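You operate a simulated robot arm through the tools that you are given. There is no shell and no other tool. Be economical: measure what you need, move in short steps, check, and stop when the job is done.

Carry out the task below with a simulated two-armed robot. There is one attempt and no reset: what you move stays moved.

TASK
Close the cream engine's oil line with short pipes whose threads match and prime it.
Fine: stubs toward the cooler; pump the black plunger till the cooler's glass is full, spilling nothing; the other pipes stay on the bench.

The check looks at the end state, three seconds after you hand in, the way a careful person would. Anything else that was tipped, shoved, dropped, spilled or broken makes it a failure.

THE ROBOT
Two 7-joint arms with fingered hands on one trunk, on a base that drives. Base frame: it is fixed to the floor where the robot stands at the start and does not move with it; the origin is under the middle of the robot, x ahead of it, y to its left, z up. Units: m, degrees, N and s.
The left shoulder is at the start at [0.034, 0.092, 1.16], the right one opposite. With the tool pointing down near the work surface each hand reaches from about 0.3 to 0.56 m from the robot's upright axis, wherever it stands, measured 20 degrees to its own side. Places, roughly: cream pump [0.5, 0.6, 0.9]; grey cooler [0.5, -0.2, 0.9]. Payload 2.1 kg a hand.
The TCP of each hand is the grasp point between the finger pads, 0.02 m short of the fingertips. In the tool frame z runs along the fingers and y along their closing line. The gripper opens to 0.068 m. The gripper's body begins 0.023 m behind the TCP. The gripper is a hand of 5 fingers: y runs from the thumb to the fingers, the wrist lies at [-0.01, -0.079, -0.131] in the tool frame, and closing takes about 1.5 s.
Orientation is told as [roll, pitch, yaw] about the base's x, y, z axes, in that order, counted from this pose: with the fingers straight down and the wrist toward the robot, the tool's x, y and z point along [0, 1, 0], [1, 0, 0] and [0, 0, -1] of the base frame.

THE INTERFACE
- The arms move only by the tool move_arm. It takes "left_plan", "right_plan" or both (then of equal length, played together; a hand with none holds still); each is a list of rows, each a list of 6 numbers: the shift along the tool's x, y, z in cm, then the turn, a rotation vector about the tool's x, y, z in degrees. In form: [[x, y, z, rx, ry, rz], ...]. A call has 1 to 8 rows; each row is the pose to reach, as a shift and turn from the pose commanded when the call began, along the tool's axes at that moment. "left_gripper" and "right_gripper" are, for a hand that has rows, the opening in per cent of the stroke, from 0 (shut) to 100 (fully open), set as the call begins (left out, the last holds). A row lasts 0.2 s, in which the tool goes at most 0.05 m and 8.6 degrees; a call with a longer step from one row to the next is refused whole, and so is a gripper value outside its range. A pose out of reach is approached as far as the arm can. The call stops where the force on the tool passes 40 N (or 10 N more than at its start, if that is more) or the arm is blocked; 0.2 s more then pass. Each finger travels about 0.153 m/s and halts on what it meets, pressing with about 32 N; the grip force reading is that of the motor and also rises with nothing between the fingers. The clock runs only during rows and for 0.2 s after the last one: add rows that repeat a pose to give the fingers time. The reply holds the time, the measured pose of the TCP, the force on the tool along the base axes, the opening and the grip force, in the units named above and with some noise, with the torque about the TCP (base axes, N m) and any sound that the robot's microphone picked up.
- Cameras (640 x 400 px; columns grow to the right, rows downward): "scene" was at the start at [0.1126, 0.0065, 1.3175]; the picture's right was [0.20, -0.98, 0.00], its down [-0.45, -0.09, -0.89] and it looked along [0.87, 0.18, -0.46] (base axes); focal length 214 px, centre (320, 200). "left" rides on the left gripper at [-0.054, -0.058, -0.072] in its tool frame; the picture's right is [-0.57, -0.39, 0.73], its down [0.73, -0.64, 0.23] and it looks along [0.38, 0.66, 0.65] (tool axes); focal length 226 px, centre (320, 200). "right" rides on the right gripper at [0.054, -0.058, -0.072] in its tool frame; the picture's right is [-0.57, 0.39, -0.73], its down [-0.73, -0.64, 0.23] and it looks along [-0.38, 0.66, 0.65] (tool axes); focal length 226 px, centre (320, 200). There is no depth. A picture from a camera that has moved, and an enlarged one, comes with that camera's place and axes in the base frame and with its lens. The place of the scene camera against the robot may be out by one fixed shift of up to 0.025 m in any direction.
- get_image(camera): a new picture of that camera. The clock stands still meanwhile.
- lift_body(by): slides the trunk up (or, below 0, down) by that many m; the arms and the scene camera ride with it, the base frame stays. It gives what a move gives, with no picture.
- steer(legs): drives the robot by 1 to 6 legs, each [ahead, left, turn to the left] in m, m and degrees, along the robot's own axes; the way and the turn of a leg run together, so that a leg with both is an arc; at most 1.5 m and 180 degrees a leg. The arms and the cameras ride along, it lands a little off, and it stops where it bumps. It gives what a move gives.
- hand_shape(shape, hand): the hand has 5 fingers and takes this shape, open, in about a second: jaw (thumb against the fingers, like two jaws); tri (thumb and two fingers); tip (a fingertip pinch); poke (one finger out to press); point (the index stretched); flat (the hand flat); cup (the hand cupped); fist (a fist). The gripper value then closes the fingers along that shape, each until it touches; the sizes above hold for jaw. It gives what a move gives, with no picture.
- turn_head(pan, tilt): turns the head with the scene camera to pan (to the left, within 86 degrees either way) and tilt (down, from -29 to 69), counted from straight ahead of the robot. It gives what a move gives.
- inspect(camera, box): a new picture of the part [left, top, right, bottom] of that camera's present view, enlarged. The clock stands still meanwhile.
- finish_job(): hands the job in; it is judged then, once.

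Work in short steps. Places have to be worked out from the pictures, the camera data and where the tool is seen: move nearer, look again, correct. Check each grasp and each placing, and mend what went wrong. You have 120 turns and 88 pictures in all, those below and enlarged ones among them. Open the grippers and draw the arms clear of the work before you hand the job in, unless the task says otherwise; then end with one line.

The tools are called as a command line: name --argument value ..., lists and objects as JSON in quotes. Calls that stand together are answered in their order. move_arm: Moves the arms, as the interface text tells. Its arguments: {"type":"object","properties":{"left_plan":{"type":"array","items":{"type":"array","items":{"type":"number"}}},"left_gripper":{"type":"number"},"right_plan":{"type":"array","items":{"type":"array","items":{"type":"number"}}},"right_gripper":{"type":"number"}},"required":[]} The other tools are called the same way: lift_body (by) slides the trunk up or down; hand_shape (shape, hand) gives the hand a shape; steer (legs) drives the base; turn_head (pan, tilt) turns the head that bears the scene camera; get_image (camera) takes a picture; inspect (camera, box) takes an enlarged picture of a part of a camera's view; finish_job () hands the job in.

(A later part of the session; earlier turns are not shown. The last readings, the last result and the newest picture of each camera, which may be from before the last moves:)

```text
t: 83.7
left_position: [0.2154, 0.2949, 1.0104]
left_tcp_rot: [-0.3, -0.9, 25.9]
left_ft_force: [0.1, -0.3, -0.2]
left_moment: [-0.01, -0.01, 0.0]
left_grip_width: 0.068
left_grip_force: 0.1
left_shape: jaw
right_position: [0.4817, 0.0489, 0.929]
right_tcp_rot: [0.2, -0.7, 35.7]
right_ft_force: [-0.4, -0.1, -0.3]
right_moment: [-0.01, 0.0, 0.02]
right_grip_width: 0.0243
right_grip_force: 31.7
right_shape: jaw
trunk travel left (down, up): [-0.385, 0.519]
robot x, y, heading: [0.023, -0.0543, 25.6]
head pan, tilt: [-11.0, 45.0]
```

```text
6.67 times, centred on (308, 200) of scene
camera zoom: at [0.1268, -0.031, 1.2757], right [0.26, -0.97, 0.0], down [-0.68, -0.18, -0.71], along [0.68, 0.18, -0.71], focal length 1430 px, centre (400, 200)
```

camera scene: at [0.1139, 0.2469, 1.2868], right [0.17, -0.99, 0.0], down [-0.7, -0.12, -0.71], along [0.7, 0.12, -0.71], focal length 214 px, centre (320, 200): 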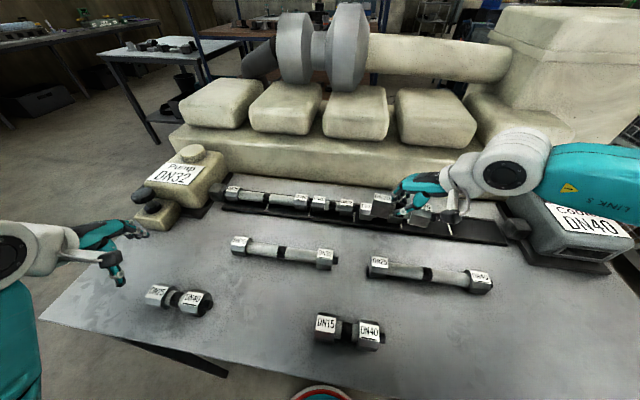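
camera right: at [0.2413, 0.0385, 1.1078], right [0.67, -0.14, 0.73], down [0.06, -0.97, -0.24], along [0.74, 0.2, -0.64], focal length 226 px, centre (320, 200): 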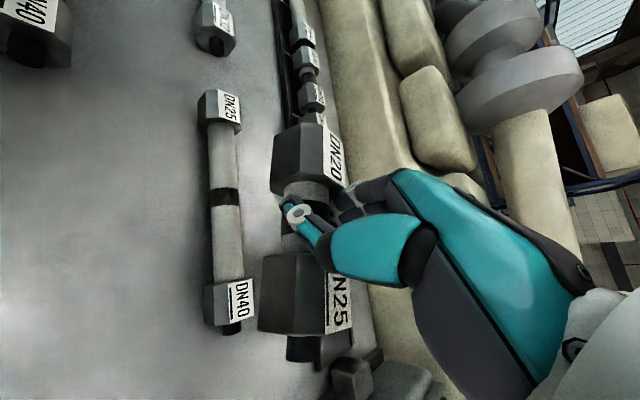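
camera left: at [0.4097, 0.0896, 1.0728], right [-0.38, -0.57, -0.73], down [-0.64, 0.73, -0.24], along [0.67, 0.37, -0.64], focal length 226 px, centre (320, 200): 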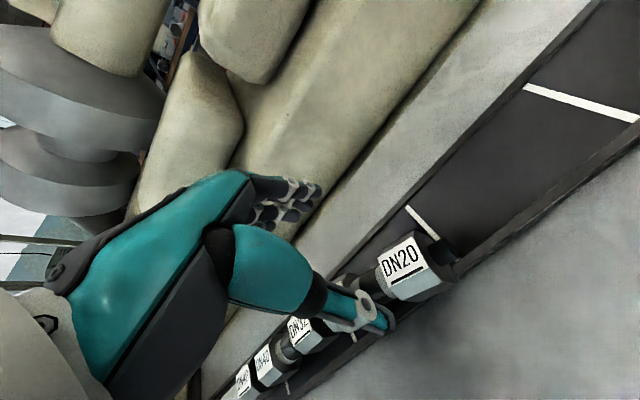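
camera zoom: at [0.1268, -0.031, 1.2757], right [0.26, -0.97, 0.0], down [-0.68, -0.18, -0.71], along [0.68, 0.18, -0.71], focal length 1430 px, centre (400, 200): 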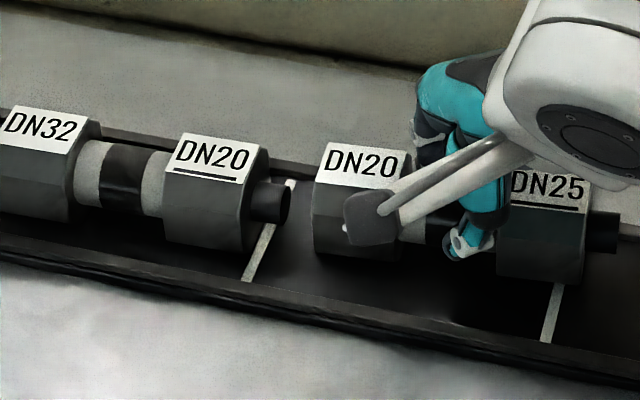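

C is straightish and held; it needs (−9, +8.5 mm) and −5° yaw. I apply that, then release minimally (36 %) and raise.

move_arm --right_plan '[[0.4, -0.1, 0, 0, 0, 2.5], [0.8, -0.2, 0, 0, 0, 5], [1.2, -0.23, 0, 0, 0, 5], [1.2, -0.23, 0, 0, 0, 5]]'

move_arm --right_plan '[[0, 0, 0, 0, 0, 0], [0, 0, 0, 0, 0, 0]]' --right_gripper 36.5

lift_body --by 0.03

inspect --camera "scene" --box '[250, 160, 378, 240]'

```text
t: 84.7
left_position: [0.2157, 0.2956, 1.012]
left_tcp_rot: [-0.3, -0.9, 26.0]
left_ft_force: [0.5, -0.4, 0.1]
left_moment: [0.01, 0.01, 0.0]
left_grip_width: 0.0679
left_grip_force: 0.0
left_shape: jaw
right_position: [0.4711, 0.0576, 0.9272]
right_tcp_rot: [0.3, -0.8, 30.9]
right_ft_force: [-1.2, 0.1, 0.2]
right_moment: [-0.03, 0.01, -0.01]
right_grip_width: 0.0241
right_grip_force: 31.6
right_shape: jaw
trunk travel left (down, up): [-0.385, 0.519]
robot x, y, heading: [0.0293, -0.0513, 25.7]
head pan, tilt: [-11.0, 45.0]
```

```text
t: 85.3
left_position: [0.2151, 0.2943, 1.012]
left_tcp_rot: [-0.4, -0.9, 26.0]
left_ft_force: [0.5, -0.4, -0.4]
left_moment: [-0.02, -0.03, 0.0]
left_grip_width: 0.0681
left_grip_force: 0.1
left_shape: jaw
right_position: [0.4713, 0.0571, 0.9266]
right_tcp_rot: [0.3, -0.7, 30.8]
right_ft_force: [1.9, 0.2, -0.8]
right_moment: [0.02, 0.01, 0.0]
right_grip_width: 0.0253
right_grip_force: 0.0
right_shape: jaw
trunk travel left (down, up): [-0.385, 0.519]
robot x, y, heading: [0.0266, -0.0505, 26.0]
head pan, tilt: [-11.0, 45.0]
```

```text
t: 86.0
left_position: [0.2151, 0.2955, 1.041]
left_tcp_rot: [-0.4, -0.9, 26.0]
left_ft_force: [-0.6, -0.1, -0.4]
left_moment: [-0.02, 0.02, -0.01]
left_grip_width: 0.068
left_grip_force: 0.0
left_shape: jaw
right_position: [0.4726, 0.0573, 0.9582]
right_tcp_rot: [0.3, -0.6, 30.9]
right_ft_force: [-0.1, 0.9, 0.1]
right_moment: [-0.01, -0.01, -0.01]
right_grip_width: 0.0247
right_grip_force: 0.0
right_shape: jaw
trunk travel left (down, up): [-0.415, 0.489]
robot x, y, heading: [0.0266, -0.0536, 25.6]
head pan, tilt: [-11.0, 45.0]
```

```text
5.00 times, centred on (314, 200) of scene
camera zoom: at [0.1236, -0.0325, 1.306], right [0.26, -0.97, 0.0], down [-0.68, -0.18, -0.71], along [0.68, 0.18, -0.71], focal length 1072 px, centre (350, 200)
```

zoom: 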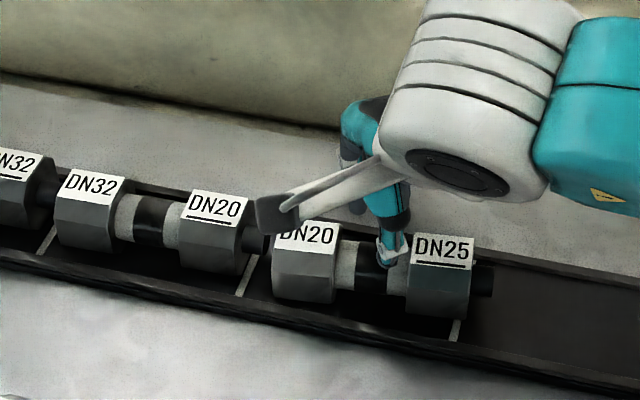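

C is free and nearly right, ~4 mm short axially and ~5 mm low in x. I lower the same loose fork straight back, nudge (+4, +5 mm, −3.5°), and raise again.

lift_body --by -0.028

move_arm --right_plan '[[0.12, 0.3, 0, 0, 0, 1.5], [0.24, 0.61, 0, 0, 0, 3.5], [0.24, 0.61, 0, 0, 0, 3.5]]'

lift_body --by 0.06

```text
t: 86.8
left_position: [0.2151, 0.2954, 1.0133]
left_tcp_rot: [-0.4, -0.9, 26.1]
left_ft_force: [-0.4, 0.1, 0.2]
left_moment: [0.01, -0.02, -0.01]
left_grip_width: 0.0679
left_grip_force: 0.0
left_shape: jaw
right_position: [0.4712, 0.0571, 0.9306]
right_tcp_rot: [0.3, -0.6, 30.8]
right_ft_force: [0.6, 0.1, -0.9]
right_moment: [0.0, -0.03, -0.08]
right_grip_width: 0.0256
right_grip_force: 0.1
right_shape: jaw
trunk travel left (down, up): [-0.387, 0.517]
robot x, y, heading: [0.0231, -0.0564, 26.0]
head pan, tilt: [-11.0, 45.0]
```

```text
t: 87.6
left_position: [0.2152, 0.2951, 1.0137]
left_tcp_rot: [-0.4, -0.9, 26.0]
left_ft_force: [-0.4, -0.4, -0.1]
left_moment: [-0.03, 0.0, -0.01]
left_grip_width: 0.0679
left_grip_force: 0.0
left_shape: jaw
right_position: [0.4772, 0.0625, 0.9305]
right_tcp_rot: [0.3, -0.8, 27.3]
right_ft_force: [-0.7, -0.9, -0.4]
right_moment: [-0.01, 0.02, 0.0]
right_grip_width: 0.0255
right_grip_force: 0.1
right_shape: jaw
trunk travel left (down, up): [-0.387, 0.517]
robot x, y, heading: [0.0241, -0.0574, 25.9]
head pan, tilt: [-11.0, 45.0]
```

```text
t: 88.6
left_position: [0.2167, 0.2958, 1.0722]
left_tcp_rot: [-0.5, -1.0, 26.1]
left_ft_force: [-0.2, 0.1, -0.7]
left_moment: [0.01, 0.0, -0.03]
left_grip_width: 0.0678
left_grip_force: 0.0
left_shape: jaw
right_position: [0.4747, 0.0615, 0.9897]
right_tcp_rot: [0.4, -0.8, 27.4]
right_ft_force: [-0.6, 0.2, 0.1]
right_moment: [0.02, -0.01, -0.05]
right_grip_width: 0.0248
right_grip_force: 0.1
right_shape: jaw
trunk travel left (down, up): [-0.447, 0.457]
robot x, y, heading: [0.024, -0.0538, 25.9]
head pan, tilt: [-11.0, 45.0]
```

Withdraw the right hand and check C.

move_arm --right_plan '[[0, 0, -3, 0, 0, 0], [0, -4, -5, 0, 0, 0], [0, -8, -5, 0, 0, 0], [0, -12, -5, 0, 0, 0], [-3, -15, -5, 0, 0, 0]]'

inspect --camera "scene" --box '[250, 160, 410, 260]'

```text
t: 89.8
left_position: [0.2155, 0.2962, 1.0745]
left_tcp_rot: [-0.4, -0.9, 25.9]
left_ft_force: [0.3, 0.7, -0.5]
left_moment: [-0.02, -0.01, -0.02]
left_grip_width: 0.0682
left_grip_force: 0.0
left_shape: jaw
right_position: [0.3559, -0.0351, 1.0381]
right_tcp_rot: [0.2, -0.7, 27.3]
right_ft_force: [-0.3, -0.3, 0.5]
right_moment: [0.01, -0.05, 0.01]
right_grip_width: 0.0249
right_grip_force: 0.0
right_shape: jaw
trunk travel left (down, up): [-0.447, 0.457]
robot x, y, heading: [0.025, -0.0558, 26.0]
head pan, tilt: [-11.0, 45.0]
```

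```text
4.00 times, centred on (330, 210) of scene
camera zoom: at [0.1204, -0.0342, 1.3382], right [0.26, -0.97, 0.0], down [-0.68, -0.18, -0.71], along [0.68, 0.18, -0.71], focal length 858 px, centre (280, 160)
```

zoom: 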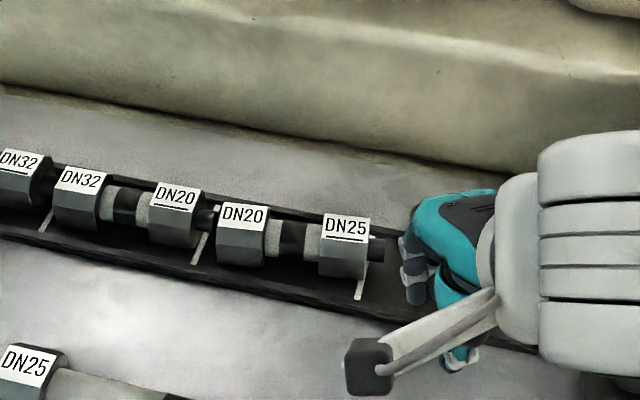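

C touches B's stub now but is a few mm low in x with slight yaw. I square it with the right hand as done for B: open jaw, yaw 0, above C's DN20 nut.

move_arm --right_plan '[[1.2, 2.7, 0, 0, 0, 5], [2.4, 5.4, 0, 0, 0, 11], [3.7, 8.1, 0, 0, 0, 17], [5, 10.8, 0, 0, 0, 23], [6.2, 13.5, 0, 0, 0, 27.3], [7.32, 16.05, 1, 0, 0, 27.3], [7.32, 16.05, 4, 0, 0, 27.3], [7.32, 16.05, 4, 0, 0, 27.3]]' --right_gripper 100

```text
t: 91.6
left_position: [0.2158, 0.2946, 1.0729]
left_tcp_rot: [-0.4, -0.9, 26.1]
left_ft_force: [-0.2, -0.6, 0.3]
left_moment: [0.02, -0.02, -0.03]
left_grip_width: 0.0679
left_grip_force: 0.0
left_shape: jaw
right_position: [0.4653, 0.1073, 0.9987]
right_tcp_rot: [0.6, -0.6, 0.1]
right_ft_force: [-0.2, 0.1, -0.6]
right_moment: [0.02, 0.0, 0.01]
right_grip_width: 0.068
right_grip_force: 0.0
right_shape: jaw
trunk travel left (down, up): [-0.447, 0.457]
robot x, y, heading: [0.0275, -0.0535, 26.1]
head pan, tilt: [-11.0, 45.0]
```

In place; descend, push +x to 0.490, pull back to 0.4645, lift.

move_arm --right_plan '[[-0.3, -0.2, 2, 0, 0, 0], [-0.3, -0.2, 4, 0, 0, 0], [-0.3, -0.2, 6.4, 0, 0, 0], [-0.3, -0.2, 6.4, 0, 0, 0]]'

move_arm --right_plan '[[0, 0.9, 0, 0, 0, 0], [0, 1.7, 0, 0, 0, 0], [0, 2.4, 0, 0, 0, 0], [0, 2.75, 0, 0, 0, 0], [0, 1.8, 0, 0, 0, 0], [0, 0.9, 0, 0, 0, 0], [0, 0.15, 0, 0, 0, 0], [0, 0.15, 0, 0, 0, 0]]'

move_arm --right_plan '[[0, 0.1, -2, 0, 0, 0], [0, 0.1, -4.5, 0, 0, 0], [0, 0.1, -7.5, 0, 0, 0], [-3, -3, -9, 0, 0, 0], [-6, -7, -9, 0, 0, 0], [-10, -10, -9, 0, 0, 0], [-14, -12, -9, 0, 0, 0]]'

inspect --camera "scene" --box '[230, 150, 390, 250]'

```text
t: 92.6
left_position: [0.2152, 0.295, 1.0737]
left_tcp_rot: [-0.4, -0.9, 26.0]
left_ft_force: [-0.7, 0.1, 0.1]
left_moment: [-0.03, 0.03, 0.0]
left_grip_width: 0.0681
left_grip_force: 0.2
left_shape: jaw
right_position: [0.4627, 0.1018, 0.9356]
right_tcp_rot: [0.6, -0.4, 0.0]
right_ft_force: [-0.1, 0.2, -0.3]
right_moment: [0.01, -0.03, -0.02]
right_grip_width: 0.0677
right_grip_force: 0.0
right_shape: jaw
trunk travel left (down, up): [-0.447, 0.457]
robot x, y, heading: [0.0258, -0.0507, 25.6]
head pan, tilt: [-11.0, 45.0]
```

```text
t: 94.4
left_position: [0.2151, 0.2954, 1.0728]
left_tcp_rot: [-0.4, -0.9, 26.1]
left_ft_force: [0.0, 0.0, -0.5]
left_moment: [0.01, -0.02, 0.03]
left_grip_width: 0.0682
left_grip_force: 0.1
left_shape: jaw
right_position: [0.4652, 0.1042, 0.9378]
right_tcp_rot: [0.7, -0.5, 0.0]
right_ft_force: [0.5, 0.6, -0.1]
right_moment: [-0.05, 0.01, -0.01]
right_grip_width: 0.0679
right_grip_force: 0.0
right_shape: jaw
trunk travel left (down, up): [-0.447, 0.457]
robot x, y, heading: [0.0264, -0.0509, 25.8]
head pan, tilt: [-11.0, 45.0]
```

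```text
t: 96.0
left_position: [0.2138, 0.2951, 1.0736]
left_tcp_rot: [-0.4, -0.9, 26.0]
left_ft_force: [-0.7, 0.4, 0.3]
left_moment: [0.01, 0.01, -0.01]
left_grip_width: 0.068
left_grip_force: 0.0
left_shape: jaw
right_position: [0.3437, -0.0406, 1.023]
right_tcp_rot: [0.7, -0.5, 0.0]
right_ft_force: [0.0, 0.1, 0.4]
right_moment: [0.03, -0.01, 0.0]
right_grip_width: 0.0681
right_grip_force: 0.1
right_shape: jaw
trunk travel left (down, up): [-0.447, 0.457]
robot x, y, heading: [0.0254, -0.0558, 25.8]
head pan, tilt: [-11.0, 45.0]
```

```text
4.00 times, centred on (310, 200) of scene
camera zoom: at [0.1205, -0.0343, 1.3381], right [0.26, -0.97, 0.0], down [-0.68, -0.18, -0.71], along [0.68, 0.18, -0.71], focal length 858 px, centre (360, 200)
```

zoom: 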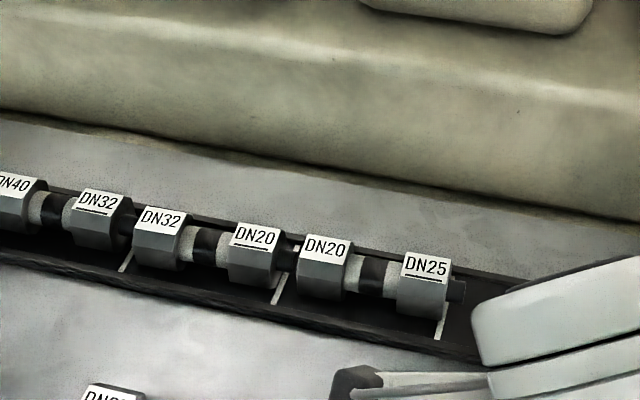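

C is straight but ~6 mm right of nominal. I use the closed right fingers as a pusher on C's stub end: go to (0.465, −0.015), down, and push +y to bring the stub end to y≈0.0155.

move_arm --right_plan '[[0.6, 3, -1, 0, 0, 0], [1.2, 6, -1, 0, 0, 0], [1.8, 9, 0, 0, 0, 0], [2.5, 12.1, 2, 0, 0, 0], [2.5, 12.1, 5, 0, 0, 0], [2.5, 12.1, 8.6, 0, 0, 0], [2.5, 12.1, 8.6, 0, 0, 0]]' --right_gripper 0

inspect --camera "scene" --box '[260, 160, 420, 260]'

```text
t: 97.6
left_position: [0.2155, 0.295, 1.0722]
left_tcp_rot: [-0.4, -0.9, 26.0]
left_ft_force: [0.2, 0.3, 0.1]
left_moment: [0.03, 0.0, -0.02]
left_grip_width: 0.068
left_grip_force: 0.0
left_shape: jaw
right_position: [0.4678, -0.011, 0.9382]
right_tcp_rot: [0.6, -0.5, 0.1]
right_ft_force: [-0.8, 0.8, -0.5]
right_moment: [0.02, 0.01, -0.01]
right_grip_width: 0.0
right_grip_force: 32.0
right_shape: jaw
trunk travel left (down, up): [-0.447, 0.457]
robot x, y, heading: [0.0247, -0.0533, 25.6]
head pan, tilt: [-11.0, 45.0]
```

```text
4.00 times, centred on (340, 210) of scene
camera zoom: at [0.1206, -0.0339, 1.3381], right [0.26, -0.97, 0.0], down [-0.68, -0.18, -0.71], along [0.68, 0.18, -0.71], focal length 858 px, centre (240, 160)
```

zoom: 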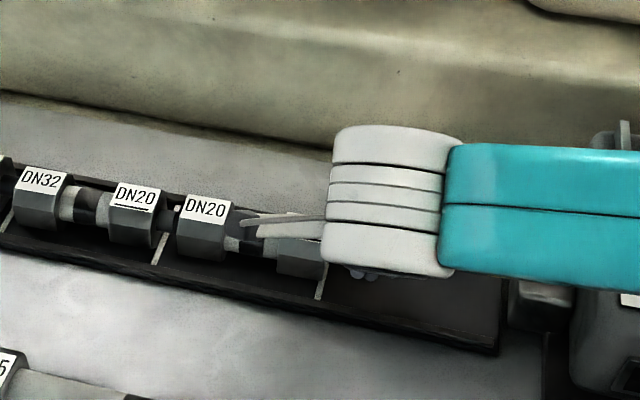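

No unexpected contact. Push +y by 1.65 cm in small steps.

move_arm --right_plan '[[0.4, 0, 0, 0, 0, 0], [0.8, 0, 0, 0, 0, 0], [1.2, 0, 0, 0, 0, 0], [1.5, 0, 0, 0, 0, 0], [1.65, 0, 0, 0, 0, 0], [1.65, 0, 0, 0, 0, 0]]'

move_arm --right_plan '[[-0.8, 0, 0, 0, 0, 0], [-1, 0, -3, 0, 0, 0], [-1, 0, -6, 0, 0, 0], [-1, 0, -9, 0, 0, 0], [-2, -4, -10, 0, 0, 0], [-4, -8, -10, 0, 0, 0], [-7, -12, -10, 0, 0, 0], [-11, -14, -10, 0, 0, 0]]'

```text
t: 99.0
left_position: [0.2151, 0.2952, 1.0738]
left_tcp_rot: [-0.5, -0.9, 25.9]
left_ft_force: [-0.7, 0.1, -0.2]
left_moment: [0.02, 0.03, 0.0]
left_grip_width: 0.068
left_grip_force: 0.0
left_shape: jaw
right_position: [0.4665, 0.0048, 0.9388]
right_tcp_rot: [0.6, -0.5, 0.0]
right_ft_force: [-0.1, 0.4, 0.6]
right_moment: [0.02, -0.02, 0.02]
right_grip_width: 0.0
right_grip_force: 31.9
right_shape: jaw
trunk travel left (down, up): [-0.447, 0.457]
robot x, y, heading: [0.0246, -0.0535, 25.8]
head pan, tilt: [-11.0, 45.0]
```

```text
t: 100.8
left_position: [0.2152, 0.2967, 1.0739]
left_tcp_rot: [-0.4, -0.9, 26.0]
left_ft_force: [-1.1, -0.4, 0.2]
left_moment: [0.0, 0.01, -0.01]
left_grip_width: 0.0681
left_grip_force: 0.1
left_shape: jaw
right_position: [0.3545, -0.0895, 1.0288]
right_tcp_rot: [0.6, -0.5, 0.0]
right_ft_force: [0.6, -0.2, 0.3]
right_moment: [-0.01, 0.01, 0.02]
right_grip_width: 0.0
right_grip_force: 31.9
right_shape: jaw
right hand out of reach, approached as far as the arm can: row 8
trunk travel left (down, up): [-0.447, 0.457]
robot x, y, heading: [0.0233, -0.0508, 25.9]
head pan, tilt: [-11.0, 45.0]
```

Now fetch A (25→40): back off, straighten, and drive left so the left hand comes over A at ≈(0.216, 0.512).

steer --legs '[[-0.15, 0, 0], [0, 0, -25.9], [-0.02, 0.417, 0]]'

move_arm --left_plan '[[0, 0, 0, 0, 0, 0]]'

```text
t: 105.7
left_position: [0.202, 0.5328, 1.0729]
left_tcp_rot: [-0.4, -0.9, -0.6]
left_ft_force: [-0.1, 0.6, 0.3]
left_moment: [0.0, -0.07, 0.01]
left_grip_width: 0.0682
left_grip_force: 0.1
left_shape: jaw
right_position: [0.1545, 0.1258, 1.0273]
right_tcp_rot: [0.6, -0.4, -26.5]
right_ft_force: [-0.1, 0.7, -0.5]
right_moment: [0.01, 0.0, 0.0]
right_grip_width: 0.0
right_grip_force: 31.9
right_shape: jaw
trunk travel left (down, up): [-0.447, 0.457]
robot x, y, heading: [-0.1246, 0.3065, -1.1]
head pan, tilt: [-11.0, 45.0]
```

```text
t: 106.1
left_position: [0.2004, 0.5315, 1.0725]
left_tcp_rot: [-0.4, -0.9, -0.4]
left_ft_force: [0.6, 0.1, 0.2]
left_moment: [0.02, 0.01, 0.02]
left_grip_width: 0.0682
left_grip_force: 0.1
left_shape: jaw
right_position: [0.1542, 0.1262, 1.0276]
right_tcp_rot: [0.7, -0.5, -26.5]
right_ft_force: [-0.1, -0.2, -0.4]
right_moment: [-0.02, 0.0, 0.0]
right_grip_width: 0.0002
right_grip_force: 32.5
right_shape: jaw
trunk travel left (down, up): [-0.447, 0.457]
robot x, y, heading: [-0.1247, 0.3033, -0.6]
head pan, tilt: [-11.0, 45.0]
```

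Hover above A at z≈0.975 and verify with one picture.

move_arm --left_plan '[[-0.7, 0.5, 2.5, 0, 0, 0], [-1.3, 1, 5, 0, 0, 0], [-1.97, 1.6, 7.5, 0, 0, 0], [-1.97, 1.6, 9.7, 0, 0, 0], [-1.97, 1.6, 9.7, 0, 0, 0]]'

get_image --camera "left"

```text
t: 107.3
left_position: [0.2191, 0.5118, 0.9764]
left_tcp_rot: [-0.4, -0.9, -0.5]
left_ft_force: [0.0, 0.8, -0.3]
left_moment: [0.01, -0.01, -0.01]
left_grip_width: 0.0678
left_grip_force: 0.1
left_shape: jaw
right_position: [0.1532, 0.1259, 1.0276]
right_tcp_rot: [0.6, -0.4, -26.5]
right_ft_force: [0.1, -0.6, -0.5]
right_moment: [-0.01, 0.0, 0.0]
right_grip_width: 0.0
right_grip_force: 31.8
right_shape: jaw
trunk travel left (down, up): [-0.447, 0.457]
robot x, y, heading: [-0.1234, 0.3054, -0.8]
head pan, tilt: [-11.0, 45.0]
```

```text
4 pictures are left
camera left: at [0.1586, 0.4584, 1.0484], right [-0.38, -0.57, -0.73], down [-0.63, 0.74, -0.24], along [0.68, 0.37, -0.64], focal length 226 px, centre (320, 200)
```

left: 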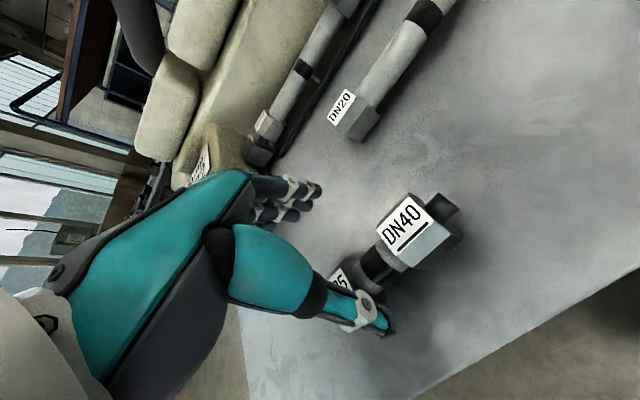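

Band measured at (0.2152, 0.5204). I switch to the tip pinch (smaller twist), correct position, descend at 60 % and close.

hand_shape --hand "left" --shape "tip"

move_arm --left_plan '[[0.86, -0.4, 0, 0, 0, 0], [0.86, -0.4, 0, 0, 0, 0], [0.86, -0.4, 1.5, 0, 0, 0], [0.86, -0.4, 3, 0, 0, 0], [0.86, -0.4, 4.9, 0, 0, 0], [0.86, -0.4, 4.9, 0, 0, 0]]' --left_gripper 60

move_arm --left_plan '[[0, 0, 0, 0, 0, 0], [0, 0, 0, 0, 0, 0], [0, 0, 0, 0, 0, 0], [0, 0, 0, 0, 0, 0], [0, 0, 0, 0, 0, 0]]' --left_gripper 0

```text
t: 108.2
left_position: [0.2182, 0.5115, 0.9768]
left_tcp_rot: [-0.5, -1.0, -0.5]
left_ft_force: [-0.2, 0.2, 0.2]
left_moment: [-0.03, -0.02, -0.02]
left_grip_width: 0.0679
left_grip_force: 0.1
left_shape: tip
right_position: [0.1528, 0.1256, 1.0279]
right_tcp_rot: [0.6, -0.4, -26.5]
right_ft_force: [-0.4, -0.5, -0.3]
right_moment: [-0.01, 0.01, 0.0]
right_grip_width: 0.0001
right_grip_force: 32.0
right_shape: jaw
trunk travel left (down, up): [-0.447, 0.457]
robot x, y, heading: [-0.1276, 0.3086, -0.7]
head pan, tilt: [-11.0, 45.0]
```

```text
t: 109.6
left_position: [0.2145, 0.52, 0.9269]
left_tcp_rot: [-0.3, -0.9, -0.5]
left_ft_force: [0.1, -0.5, 0.9]
left_moment: [0.01, 0.01, 0.0]
left_grip_width: 0.0407
left_grip_force: 0.0
left_shape: tip
right_position: [0.1542, 0.1257, 1.0281]
right_tcp_rot: [0.7, -0.4, -26.5]
right_ft_force: [1.0, 0.7, 0.2]
right_moment: [-0.02, 0.01, -0.03]
right_grip_width: 0.0003
right_grip_force: 31.9
right_shape: jaw
trunk travel left (down, up): [-0.447, 0.457]
robot x, y, heading: [-0.1234, 0.3038, -0.5]
head pan, tilt: [-11.0, 45.0]
```

```text
t: 110.8
left_position: [0.2145, 0.5197, 0.9267]
left_tcp_rot: [-0.4, -0.9, -0.6]
left_ft_force: [1.5, -0.3, -2.5]
left_moment: [0.0, 0.07, 0.03]
left_grip_width: 0.0253
left_grip_force: 32.1
left_shape: tip
right_position: [0.154, 0.1246, 1.0282]
right_tcp_rot: [0.6, -0.4, -26.6]
right_ft_force: [-0.4, -0.5, 0.2]
right_moment: [0.02, 0.01, 0.0]
right_grip_width: 0.0
right_grip_force: 32.2
right_shape: jaw
trunk travel left (down, up): [-0.447, 0.457]
robot x, y, heading: [-0.1244, 0.3051, -0.6]
head pan, tilt: [-11.0, 45.0]
```

A is gripped (0.0253, as B was). Lift, yaw to −16°, and drive right then forward.

move_arm --left_plan '[[0, 0, -2, 0, 0, 0], [0, 0, -5, 0, 0, 0], [0, 0, -8, 0, 0, 5], [0, 0, -10, 0, 0, 10], [0, 0, -10, 0, 0, 15.5], [0, 0, -10, 0, 0, 15.5]]'

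steer --legs '[[0, -0.49, 0.6], [0.124, 0, 0]]'

move_arm --left_plan '[[0, 0, 0, 0, 0, 0]]'

```text
t: 112.2
left_position: [0.214, 0.5203, 1.028]
left_tcp_rot: [-0.1, -0.9, -16.1]
left_ft_force: [1.0, 1.1, -2.6]
left_moment: [-0.01, 0.0, 0.03]
left_grip_width: 0.0252
left_grip_force: 32.0
left_shape: tip
right_position: [0.1544, 0.1259, 1.0278]
right_tcp_rot: [0.6, -0.3, -26.5]
right_ft_force: [1.2, -0.7, -0.1]
right_moment: [-0.01, 0.0, 0.0]
right_grip_width: 0.0
right_grip_force: 32.1
right_shape: jaw
trunk travel left (down, up): [-0.447, 0.457]
robot x, y, heading: [-0.1234, 0.3045, -0.7]
head pan, tilt: [-11.0, 45.0]
```

```text
t: 115.9
left_position: [0.2956, 0.1273, 1.0265]
left_tcp_rot: [-0.3, -0.9, -7.7]
left_ft_force: [1.7, 0.1, -2.4]
left_moment: [0.04, 0.08, 0.02]
left_grip_width: 0.0252
left_grip_force: 31.9
left_shape: tip
right_position: [0.2928, -0.2737, 1.0275]
right_tcp_rot: [0.5, -0.3, -18.2]
right_ft_force: [-0.6, 0.4, 0.6]
right_moment: [-0.03, -0.01, 0.0]
right_grip_width: 0.0001
right_grip_force: 32.2
right_shape: jaw
trunk travel left (down, up): [-0.447, 0.457]
robot x, y, heading: [-0.0122, -0.1356, 7.3]
head pan, tilt: [-11.0, 45.0]
```

```text
t: 116.3
left_position: [0.2949, 0.1254, 1.0274]
left_tcp_rot: [-0.3, -0.8, -7.7]
left_ft_force: [-1.3, 0.3, -2.9]
left_moment: [-0.01, 0.02, -0.02]
left_grip_width: 0.025
left_grip_force: 31.6
left_shape: tip
right_position: [0.2915, -0.2744, 1.0278]
right_tcp_rot: [0.6, -0.5, -18.2]
right_ft_force: [-0.5, -0.4, 0.1]
right_moment: [0.06, -0.01, 0.01]
right_grip_width: 0.0001
right_grip_force: 32.2
right_shape: jaw
trunk travel left (down, up): [-0.447, 0.457]
robot x, y, heading: [-0.0091, -0.1402, 7.4]
head pan, tilt: [-11.0, 45.0]
```

The base ended at heading 7° and y≈−0.14 (perhaps a bump under the table), but the target is within reach. Carry A to hover over cell 3: TCP (0.4607, −0.0326), yaw −16°.

move_arm --left_plan '[[-2.2, 3, 0, 0, 0, 0], [-4.4, 6, 0, 0, 0, 2], [-6.7, 9.2, 0, 0, 0, 4], [-9, 12.4, 0, 0, 0, 6], [-11.3, 15.6, 0, 0, 0, 8.4], [-13.44, 18.5, 0, 0, 0, 8.4], [-13.44, 18.5, 4.7, 0, 0, 8.4], [-13.44, 18.5, 4.7, 0, 0, 8.4]]'

turn_head --pan 8 --tilt 45

inspect --camera "scene" --box '[160, 110, 480, 310]'

```text
t: 118.1
left_position: [0.4606, -0.0347, 0.9849]
left_tcp_rot: [0.1, -0.9, -16.2]
left_ft_force: [-0.2, -0.3, -1.9]
left_moment: [-0.01, 0.06, -0.01]
left_grip_width: 0.0251
left_grip_force: 31.9
left_shape: tip
right_position: [0.2915, -0.2745, 1.0267]
right_tcp_rot: [0.7, -0.4, -18.2]
right_ft_force: [0.4, -0.3, 0.3]
right_moment: [-0.03, 0.01, 0.01]
right_grip_width: 0.0
right_grip_force: 32.2
right_shape: jaw
trunk travel left (down, up): [-0.447, 0.457]
robot x, y, heading: [-0.0086, -0.1353, 7.7]
head pan, tilt: [-11.0, 45.0]
```

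```text
t: 118.9
left_position: [0.4596, -0.0334, 0.9853]
left_tcp_rot: [0.0, -0.9, -16.1]
left_ft_force: [0.8, 0.2, -2.1]
left_moment: [0.0, 0.01, 0.02]
left_grip_width: 0.0252
left_grip_force: 31.8
left_shape: tip
right_position: [0.2923, -0.2756, 1.0274]
right_tcp_rot: [0.6, -0.5, -18.2]
right_ft_force: [0.0, 0.2, -1.3]
right_moment: [0.02, 0.02, 0.01]
right_grip_width: 0.0
right_grip_force: 32.2
right_shape: jaw
trunk travel left (down, up): [-0.447, 0.457]
robot x, y, heading: [-0.0087, -0.1388, 7.8]
head pan, tilt: [8.0, 45.0]
```

```text
2.00 times, centred on (320, 210) of scene
camera zoom: at [0.0874, -0.125, 1.3381], right [0.27, -0.96, 0.0], down [-0.68, -0.19, -0.71], along [0.68, 0.19, -0.71], focal length 429 px, centre (320, 180)
```

zoom: 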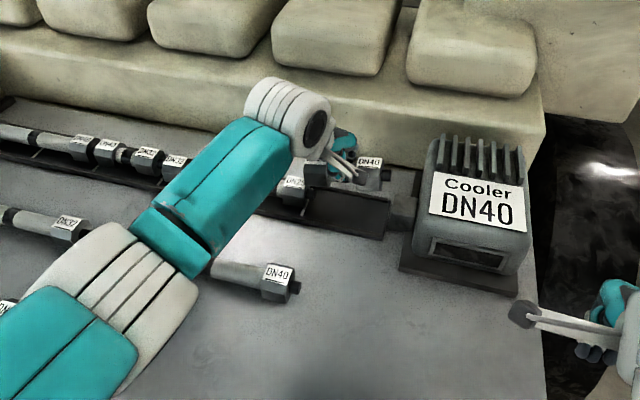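

Three pictures left. From this view A sits ~13 mm too far left and a few mm far in x. I correct (−6, −13 mm) and lower to z≈0.945.

move_arm --left_plan '[[-0.7, -0.1, 0, 0, 0, 0], [-1.42, -0.22, 0, 0, 0, 0], [-1.42, -0.22, 2, 0, 0, 0], [-1.42, -0.22, 4, 0, 0, 0], [-1.42, -0.22, 4, 0, 0, 0]]'

inspect --camera "scene" --box '[290, 160, 386, 220]'

```text
t: 120.1
left_position: [0.4553, -0.0481, 0.9448]
left_tcp_rot: [0.1, -0.8, -16.2]
left_ft_force: [0.3, 0.4, -2.7]
left_moment: [0.01, 0.03, 0.02]
left_grip_width: 0.0253
left_grip_force: 32.0
left_shape: tip
right_position: [0.2927, -0.2748, 1.0285]
right_tcp_rot: [0.6, -0.4, -18.3]
right_ft_force: [-0.6, -0.3, 0.8]
right_moment: [-0.03, 0.0, 0.0]
right_grip_width: 0.0
right_grip_force: 32.0
right_shape: jaw
trunk travel left (down, up): [-0.447, 0.457]
robot x, y, heading: [-0.0096, -0.1406, 7.6]
head pan, tilt: [8.0, 45.0]
```

```text
6.67 times, centred on (338, 190) of scene
camera zoom: at [0.0874, -0.1249, 1.3381], right [0.27, -0.96, 0.0], down [-0.68, -0.19, -0.71], along [0.68, 0.19, -0.71], focal length 1430 px, centre (200, 267)
```

zoom: 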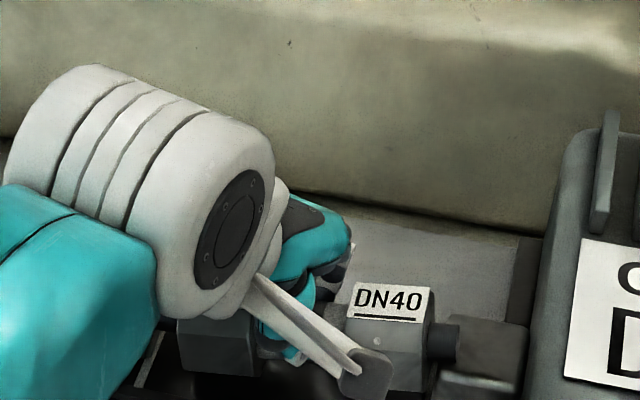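

A is yawed ~+9.5° and its stub would overlap the port by ~3 mm. I rotate −9.5°, shift (+4, +5.5 mm) and lower to the floor.

move_arm --left_plan '[[0.3, 0.1, 0, 0, 0, 5], [0.64, 0.23, 0, 0, 0, 9.5], [0.64, 0.23, 0.7, 0, 0, 9.5], [0.64, 0.23, 1.2, 0, 0, 9.5], [0.64, 0.23, 1.4, 0, 0, 9.5], [0.64, 0.23, 1.4, 0, 0, 9.5]]'

```text
t: 121.5
left_position: [0.4594, -0.0423, 0.9306]
left_tcp_rot: [0.3, -1.0, -25.5]
left_ft_force: [-0.3, 0.6, 1.8]
left_moment: [0.02, -0.04, -0.03]
left_grip_width: 0.0254
left_grip_force: 32.3
left_shape: tip
right_position: [0.2911, -0.2747, 1.0281]
right_tcp_rot: [0.7, -0.3, -18.1]
right_ft_force: [0.0, 0.4, 0.6]
right_moment: [0.01, 0.0, 0.02]
right_grip_width: 0.0002
right_grip_force: 31.9
right_shape: jaw
trunk travel left (down, up): [-0.447, 0.457]
robot x, y, heading: [-0.0074, -0.1393, 7.5]
head pan, tilt: [8.0, 45.0]
```

On the floor. Release to 40 % and lift straight up, then go to jaw shape for squaring.

move_arm --left_plan '[[0, 0, 0, 0, 0, 0], [0, 0, 0, 0, 0, 0], [0, 0, -1, 0, 0, 0], [0, 0, -3, 0, 0, 0], [0, 0, -6, 0, 0, 0], [0, 0, -8, 0, 0, 0]]' --left_gripper 40

hand_shape --hand "left" --shape "jaw"

```text
t: 122.9
left_position: [0.4588, -0.0411, 1.0102]
left_tcp_rot: [0.2, -0.9, -25.6]
left_ft_force: [-0.4, -0.4, -0.9]
left_moment: [-0.02, 0.02, -0.03]
left_grip_width: 0.0272
left_grip_force: 0.1
left_shape: tip
right_position: [0.2913, -0.2752, 1.0277]
right_tcp_rot: [0.6, -0.5, -18.2]
right_ft_force: [0.4, 0.0, 0.8]
right_moment: [0.02, -0.01, 0.0]
right_grip_width: 0.0
right_grip_force: 32.1
right_shape: jaw
trunk travel left (down, up): [-0.447, 0.457]
robot x, y, heading: [-0.0095, -0.1368, 7.9]
head pan, tilt: [8.0, 45.0]
```

```text
t: 123.8
left_position: [0.4579, -0.0409, 1.0095]
left_tcp_rot: [0.3, -0.9, -25.6]
left_ft_force: [-0.7, 0.5, -0.8]
left_moment: [0.02, 0.0, 0.02]
left_grip_width: 0.0677
left_grip_force: 0.0
left_shape: jaw
right_position: [0.2924, -0.2738, 1.0266]
right_tcp_rot: [0.7, -0.4, -18.3]
right_ft_force: [-0.5, -0.2, -0.1]
right_moment: [0.01, 0.0, 0.0]
right_grip_width: 0.0001
right_grip_force: 32.1
right_shape: jaw
trunk travel left (down, up): [-0.447, 0.457]
robot x, y, heading: [-0.0107, -0.1401, 7.6]
head pan, tilt: [8.0, 45.0]
```

Square A: yaw 0 above its DN40 nut, descend, push to x=0.490, pull back to 0.4645, lift.

move_arm --left_plan '[[-0.6, 0.4, 0, 0, 0, -8.5], [-1.2, 0.9, 0, 0, 0, -17], [-1.86, 1.33, 0, 0, 0, -25.6], [-1.86, 1.33, 2, 0, 0, -25.6], [-1.86, 1.33, 5, 0, 0, -25.6], [-1.86, 1.33, 7.3, 0, 0, -25.6], [-1.86, 1.33, 7.3, 0, 0, -25.6]]' --left_gripper 100

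```text
t: 125.4
left_position: [0.4622, -0.0626, 0.9359]
left_tcp_rot: [-0.2, -1.0, 0.1]
left_ft_force: [-0.3, 0.0, 0.3]
left_moment: [0.01, 0.01, -0.01]
left_grip_width: 0.0679
left_grip_force: 0.2
left_shape: jaw
right_position: [0.2922, -0.275, 1.0284]
right_tcp_rot: [0.6, -0.4, -18.2]
right_ft_force: [-0.4, -0.1, 0.0]
right_moment: [0.0, -0.03, 0.0]
right_grip_width: 0.0001
right_grip_force: 31.6
right_shape: jaw
trunk travel left (down, up): [-0.447, 0.457]
robot x, y, heading: [-0.0105, -0.1371, 7.7]
head pan, tilt: [8.0, 45.0]
```

Now push, pull back and retreat upward.

move_arm --left_plan '[[0, 0.9, 0, 0, 0, 0], [0, 1.7, 0, 0, 0, 0], [0, 2.4, 0, 0, 0, 0], [0, 2.8, 0, 0, 0, 0], [0, 1.9, 0, 0, 0, 0], [0, 1, 0, 0, 0, 0], [0, 0.2, 0, 0, 0, 0], [0, 0.2, 0, 0, 0, 0]]'

move_arm --left_plan '[[0, 0.1, -2, 0, 0, 0], [0, 0.1, -4.5, 0, 0, 0], [0, 0.1, -8, 0, 0, 0], [2, -3, -11, 0, 0, 0], [5, -7, -13, 0, 0, 0], [9, -11, -13, 0, 0, 0], [13, -14, -13, 0, 0, 0], [17, -16, -13, 0, 0, 0]]'

turn_head --pan 12 --tilt 42

inspect --camera "scene" --box '[200, 130, 424, 270]'

```text
t: 127.2
left_position: [0.4655, -0.0644, 0.9379]
left_tcp_rot: [-0.2, -0.8, 0.0]
left_ft_force: [-0.5, 0.5, -0.4]
left_moment: [0.0, 0.0, 0.01]
left_grip_width: 0.068
left_grip_force: 0.1
left_shape: jaw
left hand out of reach, approached as far as the arm can: row 2, 3, 4, 5
right_position: [0.2924, -0.2758, 1.0286]
right_tcp_rot: [0.6, -0.4, -18.2]
right_ft_force: [-0.4, 0.0, 0.2]
right_moment: [0.01, -0.01, 0.0]
right_grip_width: 0.0002
right_grip_force: 31.8
right_shape: jaw
trunk travel left (down, up): [-0.447, 0.457]
robot x, y, heading: [-0.0103, -0.1409, 7.7]
head pan, tilt: [8.0, 45.0]
```

```text
refused: row 5 steps farther than a row can; nothing moved
```

```text
t: 127.9
left_position: [0.4663, -0.0642, 0.9383]
left_tcp_rot: [-0.2, -0.8, 0.0]
left_ft_force: [0.1, -0.3, 1.2]
left_moment: [-0.01, 0.01, 0.01]
left_grip_width: 0.068
left_grip_force: 0.1
left_shape: jaw
right_position: [0.2925, -0.2742, 1.0271]
right_tcp_rot: [0.5, -0.4, -18.2]
right_ft_force: [-1.5, 0.7, -0.6]
right_moment: [0.0, 0.02, -0.02]
right_grip_width: 0.0
right_grip_force: 32.5
right_shape: jaw
trunk travel left (down, up): [-0.447, 0.457]
robot x, y, heading: [-0.0104, -0.1371, 7.7]
head pan, tilt: [12.0, 42.0]
```

```text
2.86 times, centred on (312, 200) of scene
camera zoom: at [0.0876, -0.1189, 1.3424], right [0.33, -0.94, 0.0], down [-0.63, -0.22, -0.74], along [0.7, 0.25, -0.67], focal length 613 px, centre (343, 200)
```

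zoom: 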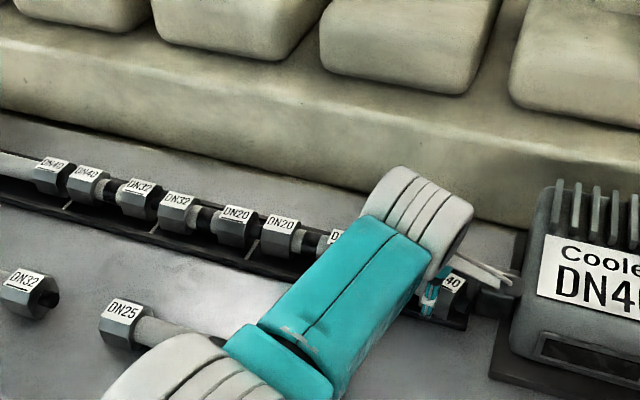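

A's nut is still ~11 mm low in x since the arm couldn't reach the push. I use the base itself to push +2.5 cm, then the arm pulls back to 0.4645 and lifts.

steer --legs '[[0.0245, -0.0033, 0]]'

```text
t: 128.6
left_position: [0.4665, -0.064, 0.9378]
left_tcp_rot: [-0.2, -0.9, -0.2]
left_ft_force: [0.6, -1.1, 0.0]
left_moment: [-0.03, -0.01, 0.01]
left_grip_width: 0.0681
left_grip_force: 0.0
left_shape: jaw
right_position: [0.2915, -0.2741, 1.0269]
right_tcp_rot: [0.6, -0.5, -18.4]
right_ft_force: [0.2, 0.0, 0.2]
right_moment: [0.01, -0.03, 0.04]
right_grip_width: 0.0
right_grip_force: 32.3
right_shape: jaw
trunk travel left (down, up): [-0.447, 0.457]
robot x, y, heading: [-0.0102, -0.1368, 7.4]
head pan, tilt: [12.0, 42.0]
stopped in leg 1: the robot was blocked; the commanded pose is now the measured one
```

The base is blocked. Lowering the trunk improves reach: I raise the arm 6 cm and lower the trunk 6 cm, then push again.

move_arm --left_plan '[[0, -0.3, -2, 0, 0, 0], [0, -0.3, -4, 0, 0, 0], [0, -0.3, -6, 0, 0, 0], [0, -0.3, -8, 0, 0, 0], [0, -0.3, -8, 0, 0, 0]]'

lift_body --by -0.08

move_arm --left_plan '[[0, 0.7, 0, 0, 0, 0], [0, 1.4, 0, 0, 0, 0], [0, 2.1, 0, 0, 0, 0], [0, 2.7, 0, 0, 0, 0], [0, 2.7, 0, 0, 0, 0]]'

```text
t: 129.8
left_position: [0.4609, -0.0659, 1.0187]
left_tcp_rot: [-0.2, -0.9, -0.2]
left_ft_force: [-0.4, 0.3, 0.5]
left_moment: [0.01, -0.02, 0.0]
left_grip_width: 0.0677
left_grip_force: 0.1
left_shape: jaw
right_position: [0.2915, -0.2751, 1.0284]
right_tcp_rot: [0.5, -0.4, -18.5]
right_ft_force: [0.1, -1.0, -0.3]
right_moment: [-0.01, -0.02, -0.02]
right_grip_width: 0.0
right_grip_force: 32.4
right_shape: jaw
trunk travel left (down, up): [-0.447, 0.457]
robot x, y, heading: [-0.0119, -0.1389, 7.4]
head pan, tilt: [12.0, 42.0]
```

```text
t: 131.0
left_position: [0.4621, -0.066, 0.9379]
left_tcp_rot: [-0.3, -0.9, -0.1]
left_ft_force: [-0.4, -0.4, -1.2]
left_moment: [0.0, -0.01, 0.0]
left_grip_width: 0.0679
left_grip_force: 0.1
left_shape: jaw
right_position: [0.2943, -0.2744, 0.9415]
right_tcp_rot: [-0.1, 0.7, -18.3]
right_ft_force: [0.3, 0.2, 0.1]
right_moment: [-0.02, -0.04, -0.01]
right_grip_width: 0.0
right_grip_force: 31.8
right_shape: jaw
trunk travel left (down, up): [-0.367, 0.537]
robot x, y, heading: [-0.0103, -0.1364, 7.6]
head pan, tilt: [12.0, 42.0]
```

```text
t: 132.2
left_position: [0.4902, -0.0648, 0.9395]
left_tcp_rot: [-0.3, -0.9, -0.2]
left_ft_force: [-0.3, 0.1, -0.5]
left_moment: [-0.02, 0.02, 0.01]
left_grip_width: 0.0679
left_grip_force: 0.0
left_shape: jaw
right_position: [0.2948, -0.2742, 0.9417]
right_tcp_rot: [-0.1, 0.6, -18.4]
right_ft_force: [-0.3, -0.7, 0.5]
right_moment: [-0.01, -0.02, -0.04]
right_grip_width: 0.0001
right_grip_force: 32.2
right_shape: jaw
trunk travel left (down, up): [-0.367, 0.537]
robot x, y, heading: [-0.0113, -0.1356, 7.4]
head pan, tilt: [12.0, 42.0]
```

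Pushed to 0.490. Pull back to 0.4645, lift up high and draw back.

move_arm --left_plan '[[0, -0.9, 0, 0, 0, 0], [0, -1.8, 0, 0, 0, 0], [0, -2.6, 0, 0, 0, 0], [0, -2.6, 0, 0, 0, 0], [0, -2.5, -2, 0, 0, 0], [0, -2.5, -4.5, 0, 0, 0], [0, -2.5, -7, 0, 0, 0], [0, -2.5, -9.5, 0, 0, 0]]'

lift_body --by 0.08

move_arm --left_plan '[[2, -3, 0, 0, 0, 0], [5, -6, 0, 0, 0, 0], [9, -8, 0, 0, 0, 0], [13, -10, 0, 0, 0, 0], [17, -12, 0, 0, 0, 0]]'

```text
t: 134.0
left_position: [0.4625, -0.067, 1.0341]
left_tcp_rot: [-0.2, -0.8, -0.2]
left_ft_force: [0.2, 0.1, 0.2]
left_moment: [-0.01, 0.01, 0.02]
left_grip_width: 0.0679
left_grip_force: 0.1
left_shape: jaw
right_position: [0.2942, -0.275, 0.9411]
right_tcp_rot: [0.0, 0.7, -18.5]
right_ft_force: [-0.4, -0.1, 0.6]
right_moment: [0.01, 0.01, 0.02]
right_grip_width: 0.0
right_grip_force: 32.2
right_shape: jaw
trunk travel left (down, up): [-0.367, 0.537]
robot x, y, heading: [-0.0123, -0.1346, 7.5]
head pan, tilt: [12.0, 42.0]
```

```text
t: 135.1
left_position: [0.4625, -0.0642, 1.1132]
left_tcp_rot: [-0.3, -0.9, -0.2]
left_ft_force: [0.5, 0.2, 0.2]
left_moment: [0.01, 0.0, 0.03]
left_grip_width: 0.0679
left_grip_force: 0.1
left_shape: jaw
right_position: [0.2948, -0.2744, 1.0225]
right_tcp_rot: [0.1, 0.7, -18.4]
right_ft_force: [0.9, -0.9, 0.3]
right_moment: [-0.02, 0.03, 0.01]
right_grip_width: 0.0
right_grip_force: 31.8
right_shape: jaw
trunk travel left (down, up): [-0.447, 0.457]
robot x, y, heading: [-0.0091, -0.137, 7.3]
head pan, tilt: [12.0, 42.0]
```

```text
t: 136.3
left_position: [0.3433, 0.1081, 1.1113]
left_tcp_rot: [-0.2, -0.9, -0.3]
left_ft_force: [-0.5, -1.0, -0.6]
left_moment: [-0.01, -0.04, 0.01]
left_grip_width: 0.0677
left_grip_force: 0.0
left_shape: jaw
right_position: [0.2937, -0.2744, 1.0218]
right_tcp_rot: [0.1, 0.7, -18.4]
right_ft_force: [-0.4, -0.1, -0.5]
right_moment: [0.0, 0.0, -0.03]
right_grip_width: 0.0
right_grip_force: 31.5
right_shape: jaw
trunk travel left (down, up): [-0.447, 0.457]
robot x, y, heading: [-0.0063, -0.1361, 7.4]
head pan, tilt: [12.0, 42.0]
```

All three pipes are in. From earlier views I triangulate the black plunger knob at ≈(0.390, 0.692, top z≈0.97). I keep the last picture for the glass; drive back and over to the pump.

steer --legs '[[-0.12, 0, 0], [0, 0, -7.4], [0, 0.69, 0], [0.06, 0, 0]]'

move_arm --left_plan '[[0, 0, 0, 0, 0, 0], [0, 0, 0, 0, 0, 0], [0, 0, 0, 0, 0, 0], [0, 0, 0, 0, 0, 0], [0, 0, 0, 0, 0, 0]]' --left_gripper 0

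```text
t: 142.2
left_position: [0.3057, 0.7423, 1.1112]
left_tcp_rot: [-0.3, -0.9, -7.0]
left_ft_force: [0.2, 0.1, -0.8]
left_moment: [0.01, 0.0, -0.01]
left_grip_width: 0.0682
left_grip_force: 0.0
left_shape: jaw
right_position: [0.2119, 0.3688, 1.0219]
right_tcp_rot: [0.1, 0.8, -25.3]
right_ft_force: [-0.1, 0.5, 0.7]
right_moment: [0.01, -0.02, 0.02]
right_grip_width: 0.0
right_grip_force: 32.2
right_shape: jaw
trunk travel left (down, up): [-0.447, 0.457]
robot x, y, heading: [-0.075, 0.5436, 0.4]
head pan, tilt: [12.0, 42.0]
```

```text
t: 143.3
left_position: [0.3065, 0.7423, 1.1115]
left_tcp_rot: [-0.2, -0.8, -7.0]
left_ft_force: [0.1, 0.1, 0.4]
left_moment: [-0.03, 0.02, 0.01]
left_grip_width: 0.0
left_grip_force: 32.1
left_shape: jaw
right_position: [0.2115, 0.3708, 1.0216]
right_tcp_rot: [0.0, 0.6, -25.4]
right_ft_force: [0.3, 0.0, -1.1]
right_moment: [0.02, 0.02, 0.06]
right_grip_width: 0.0001
right_grip_force: 32.3
right_shape: jaw
trunk travel left (down, up): [-0.447, 0.457]
robot x, y, heading: [-0.0747, 0.5384, 0.7]
head pan, tilt: [12.0, 42.0]
```

Move the closed left fingers above the knob: TCP (0.385, 0.678, 1.02).

move_arm --left_plan '[[-1.5, 2.2, 0, 0, 0, -3], [-3, 4.4, 0, 0, 0, -7], [-4.2, 6.6, 2, 0, 0, -7], [-5.4, 8.57, 4, 0, 0, -7], [-5.4, 8.57, 7, 0, 0, -7], [-5.4, 8.57, 9, 0, 0, -7], [-5.4, 8.57, 9, 0, 0, -7]]'

move_arm --left_plan '[[0, 0, 0.8, 0, 0, 0], [0, 0, 1.6, 0, 0, 0], [0, 0, 2.4, 0, 0, 0], [0, 0, 3, 0, 0, 0], [0, 0, 3.6, 0, 0, 0], [0, 0, 4.2, 0, 0, 0]]'

```text
t: 144.9
left_position: [0.3856, 0.6761, 1.0202]
left_tcp_rot: [-0.3, -0.9, 0.0]
left_ft_force: [-0.4, 0.2, -0.6]
left_moment: [-0.02, 0.0, 0.01]
left_grip_width: 0.0
left_grip_force: 31.8
left_shape: jaw
right_position: [0.2108, 0.3706, 1.0222]
right_tcp_rot: [0.0, 0.7, -25.2]
right_ft_force: [0.5, 0.1, 0.4]
right_moment: [-0.05, 0.04, 0.04]
right_grip_width: 0.0
right_grip_force: 32.3
right_shape: jaw
trunk travel left (down, up): [-0.447, 0.457]
robot x, y, heading: [-0.0746, 0.5411, 0.4]
head pan, tilt: [12.0, 42.0]
```

```text
t: 146.3
left_position: [0.3862, 0.6761, 0.981]
left_tcp_rot: [-0.3, -1.0, -0.2]
left_ft_force: [0.9, -1.3, 5.0]
left_moment: [-0.01, 0.05, 0.01]
left_grip_width: 0.0
left_grip_force: 31.5
left_shape: jaw
right_position: [0.2114, 0.3705, 1.0213]
right_tcp_rot: [0.0, 0.7, -25.3]
right_ft_force: [-0.4, -0.1, 0.0]
right_moment: [-0.03, -0.05, 0.01]
right_grip_width: 0.0
right_grip_force: 31.3
right_shape: jaw
trunk travel left (down, up): [-0.447, 0.457]
robot x, y, heading: [-0.0738, 0.5427, 0.5]
head pan, tilt: [12.0, 42.0]
```

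Contact with 5 N at tip z≈0.961: the plunger. Press on in small steps.

move_arm --left_plan '[[0, 0, 0.5, 0, 0, 0], [0, 0, 1, 0, 0, 0], [0, 0, 1.5, 0, 0, 0], [0, 0, 2, 0, 0, 0], [0, 0, 2.5, 0, 0, 0], [0, 0, 3, 0, 0, 0]]'

```text
t: 147.1
left_position: [0.3878, 0.6779, 0.9726]
left_tcp_rot: [-0.5, -2.0, 0.0]
left_ft_force: [-3.4, 0.1, 20.6]
left_moment: [0.07, 0.31, 0.02]
left_grip_width: 0.0001
left_grip_force: 32.0
left_shape: jaw
right_position: [0.2096, 0.3694, 1.0227]
right_tcp_rot: [0.1, 0.7, -25.3]
right_ft_force: [-0.2, 0.0, 0.6]
right_moment: [0.03, 0.01, -0.01]
right_grip_width: 0.0004
right_grip_force: 31.9
right_shape: jaw
trunk travel left (down, up): [-0.447, 0.457]
robot x, y, heading: [-0.0747, 0.5443, 0.6]
head pan, tilt: [12.0, 42.0]
stopped in row 3 (left hand): the force on the tool passed its limit (the readings are from after the stop); the commanded pose is now the measured one
```

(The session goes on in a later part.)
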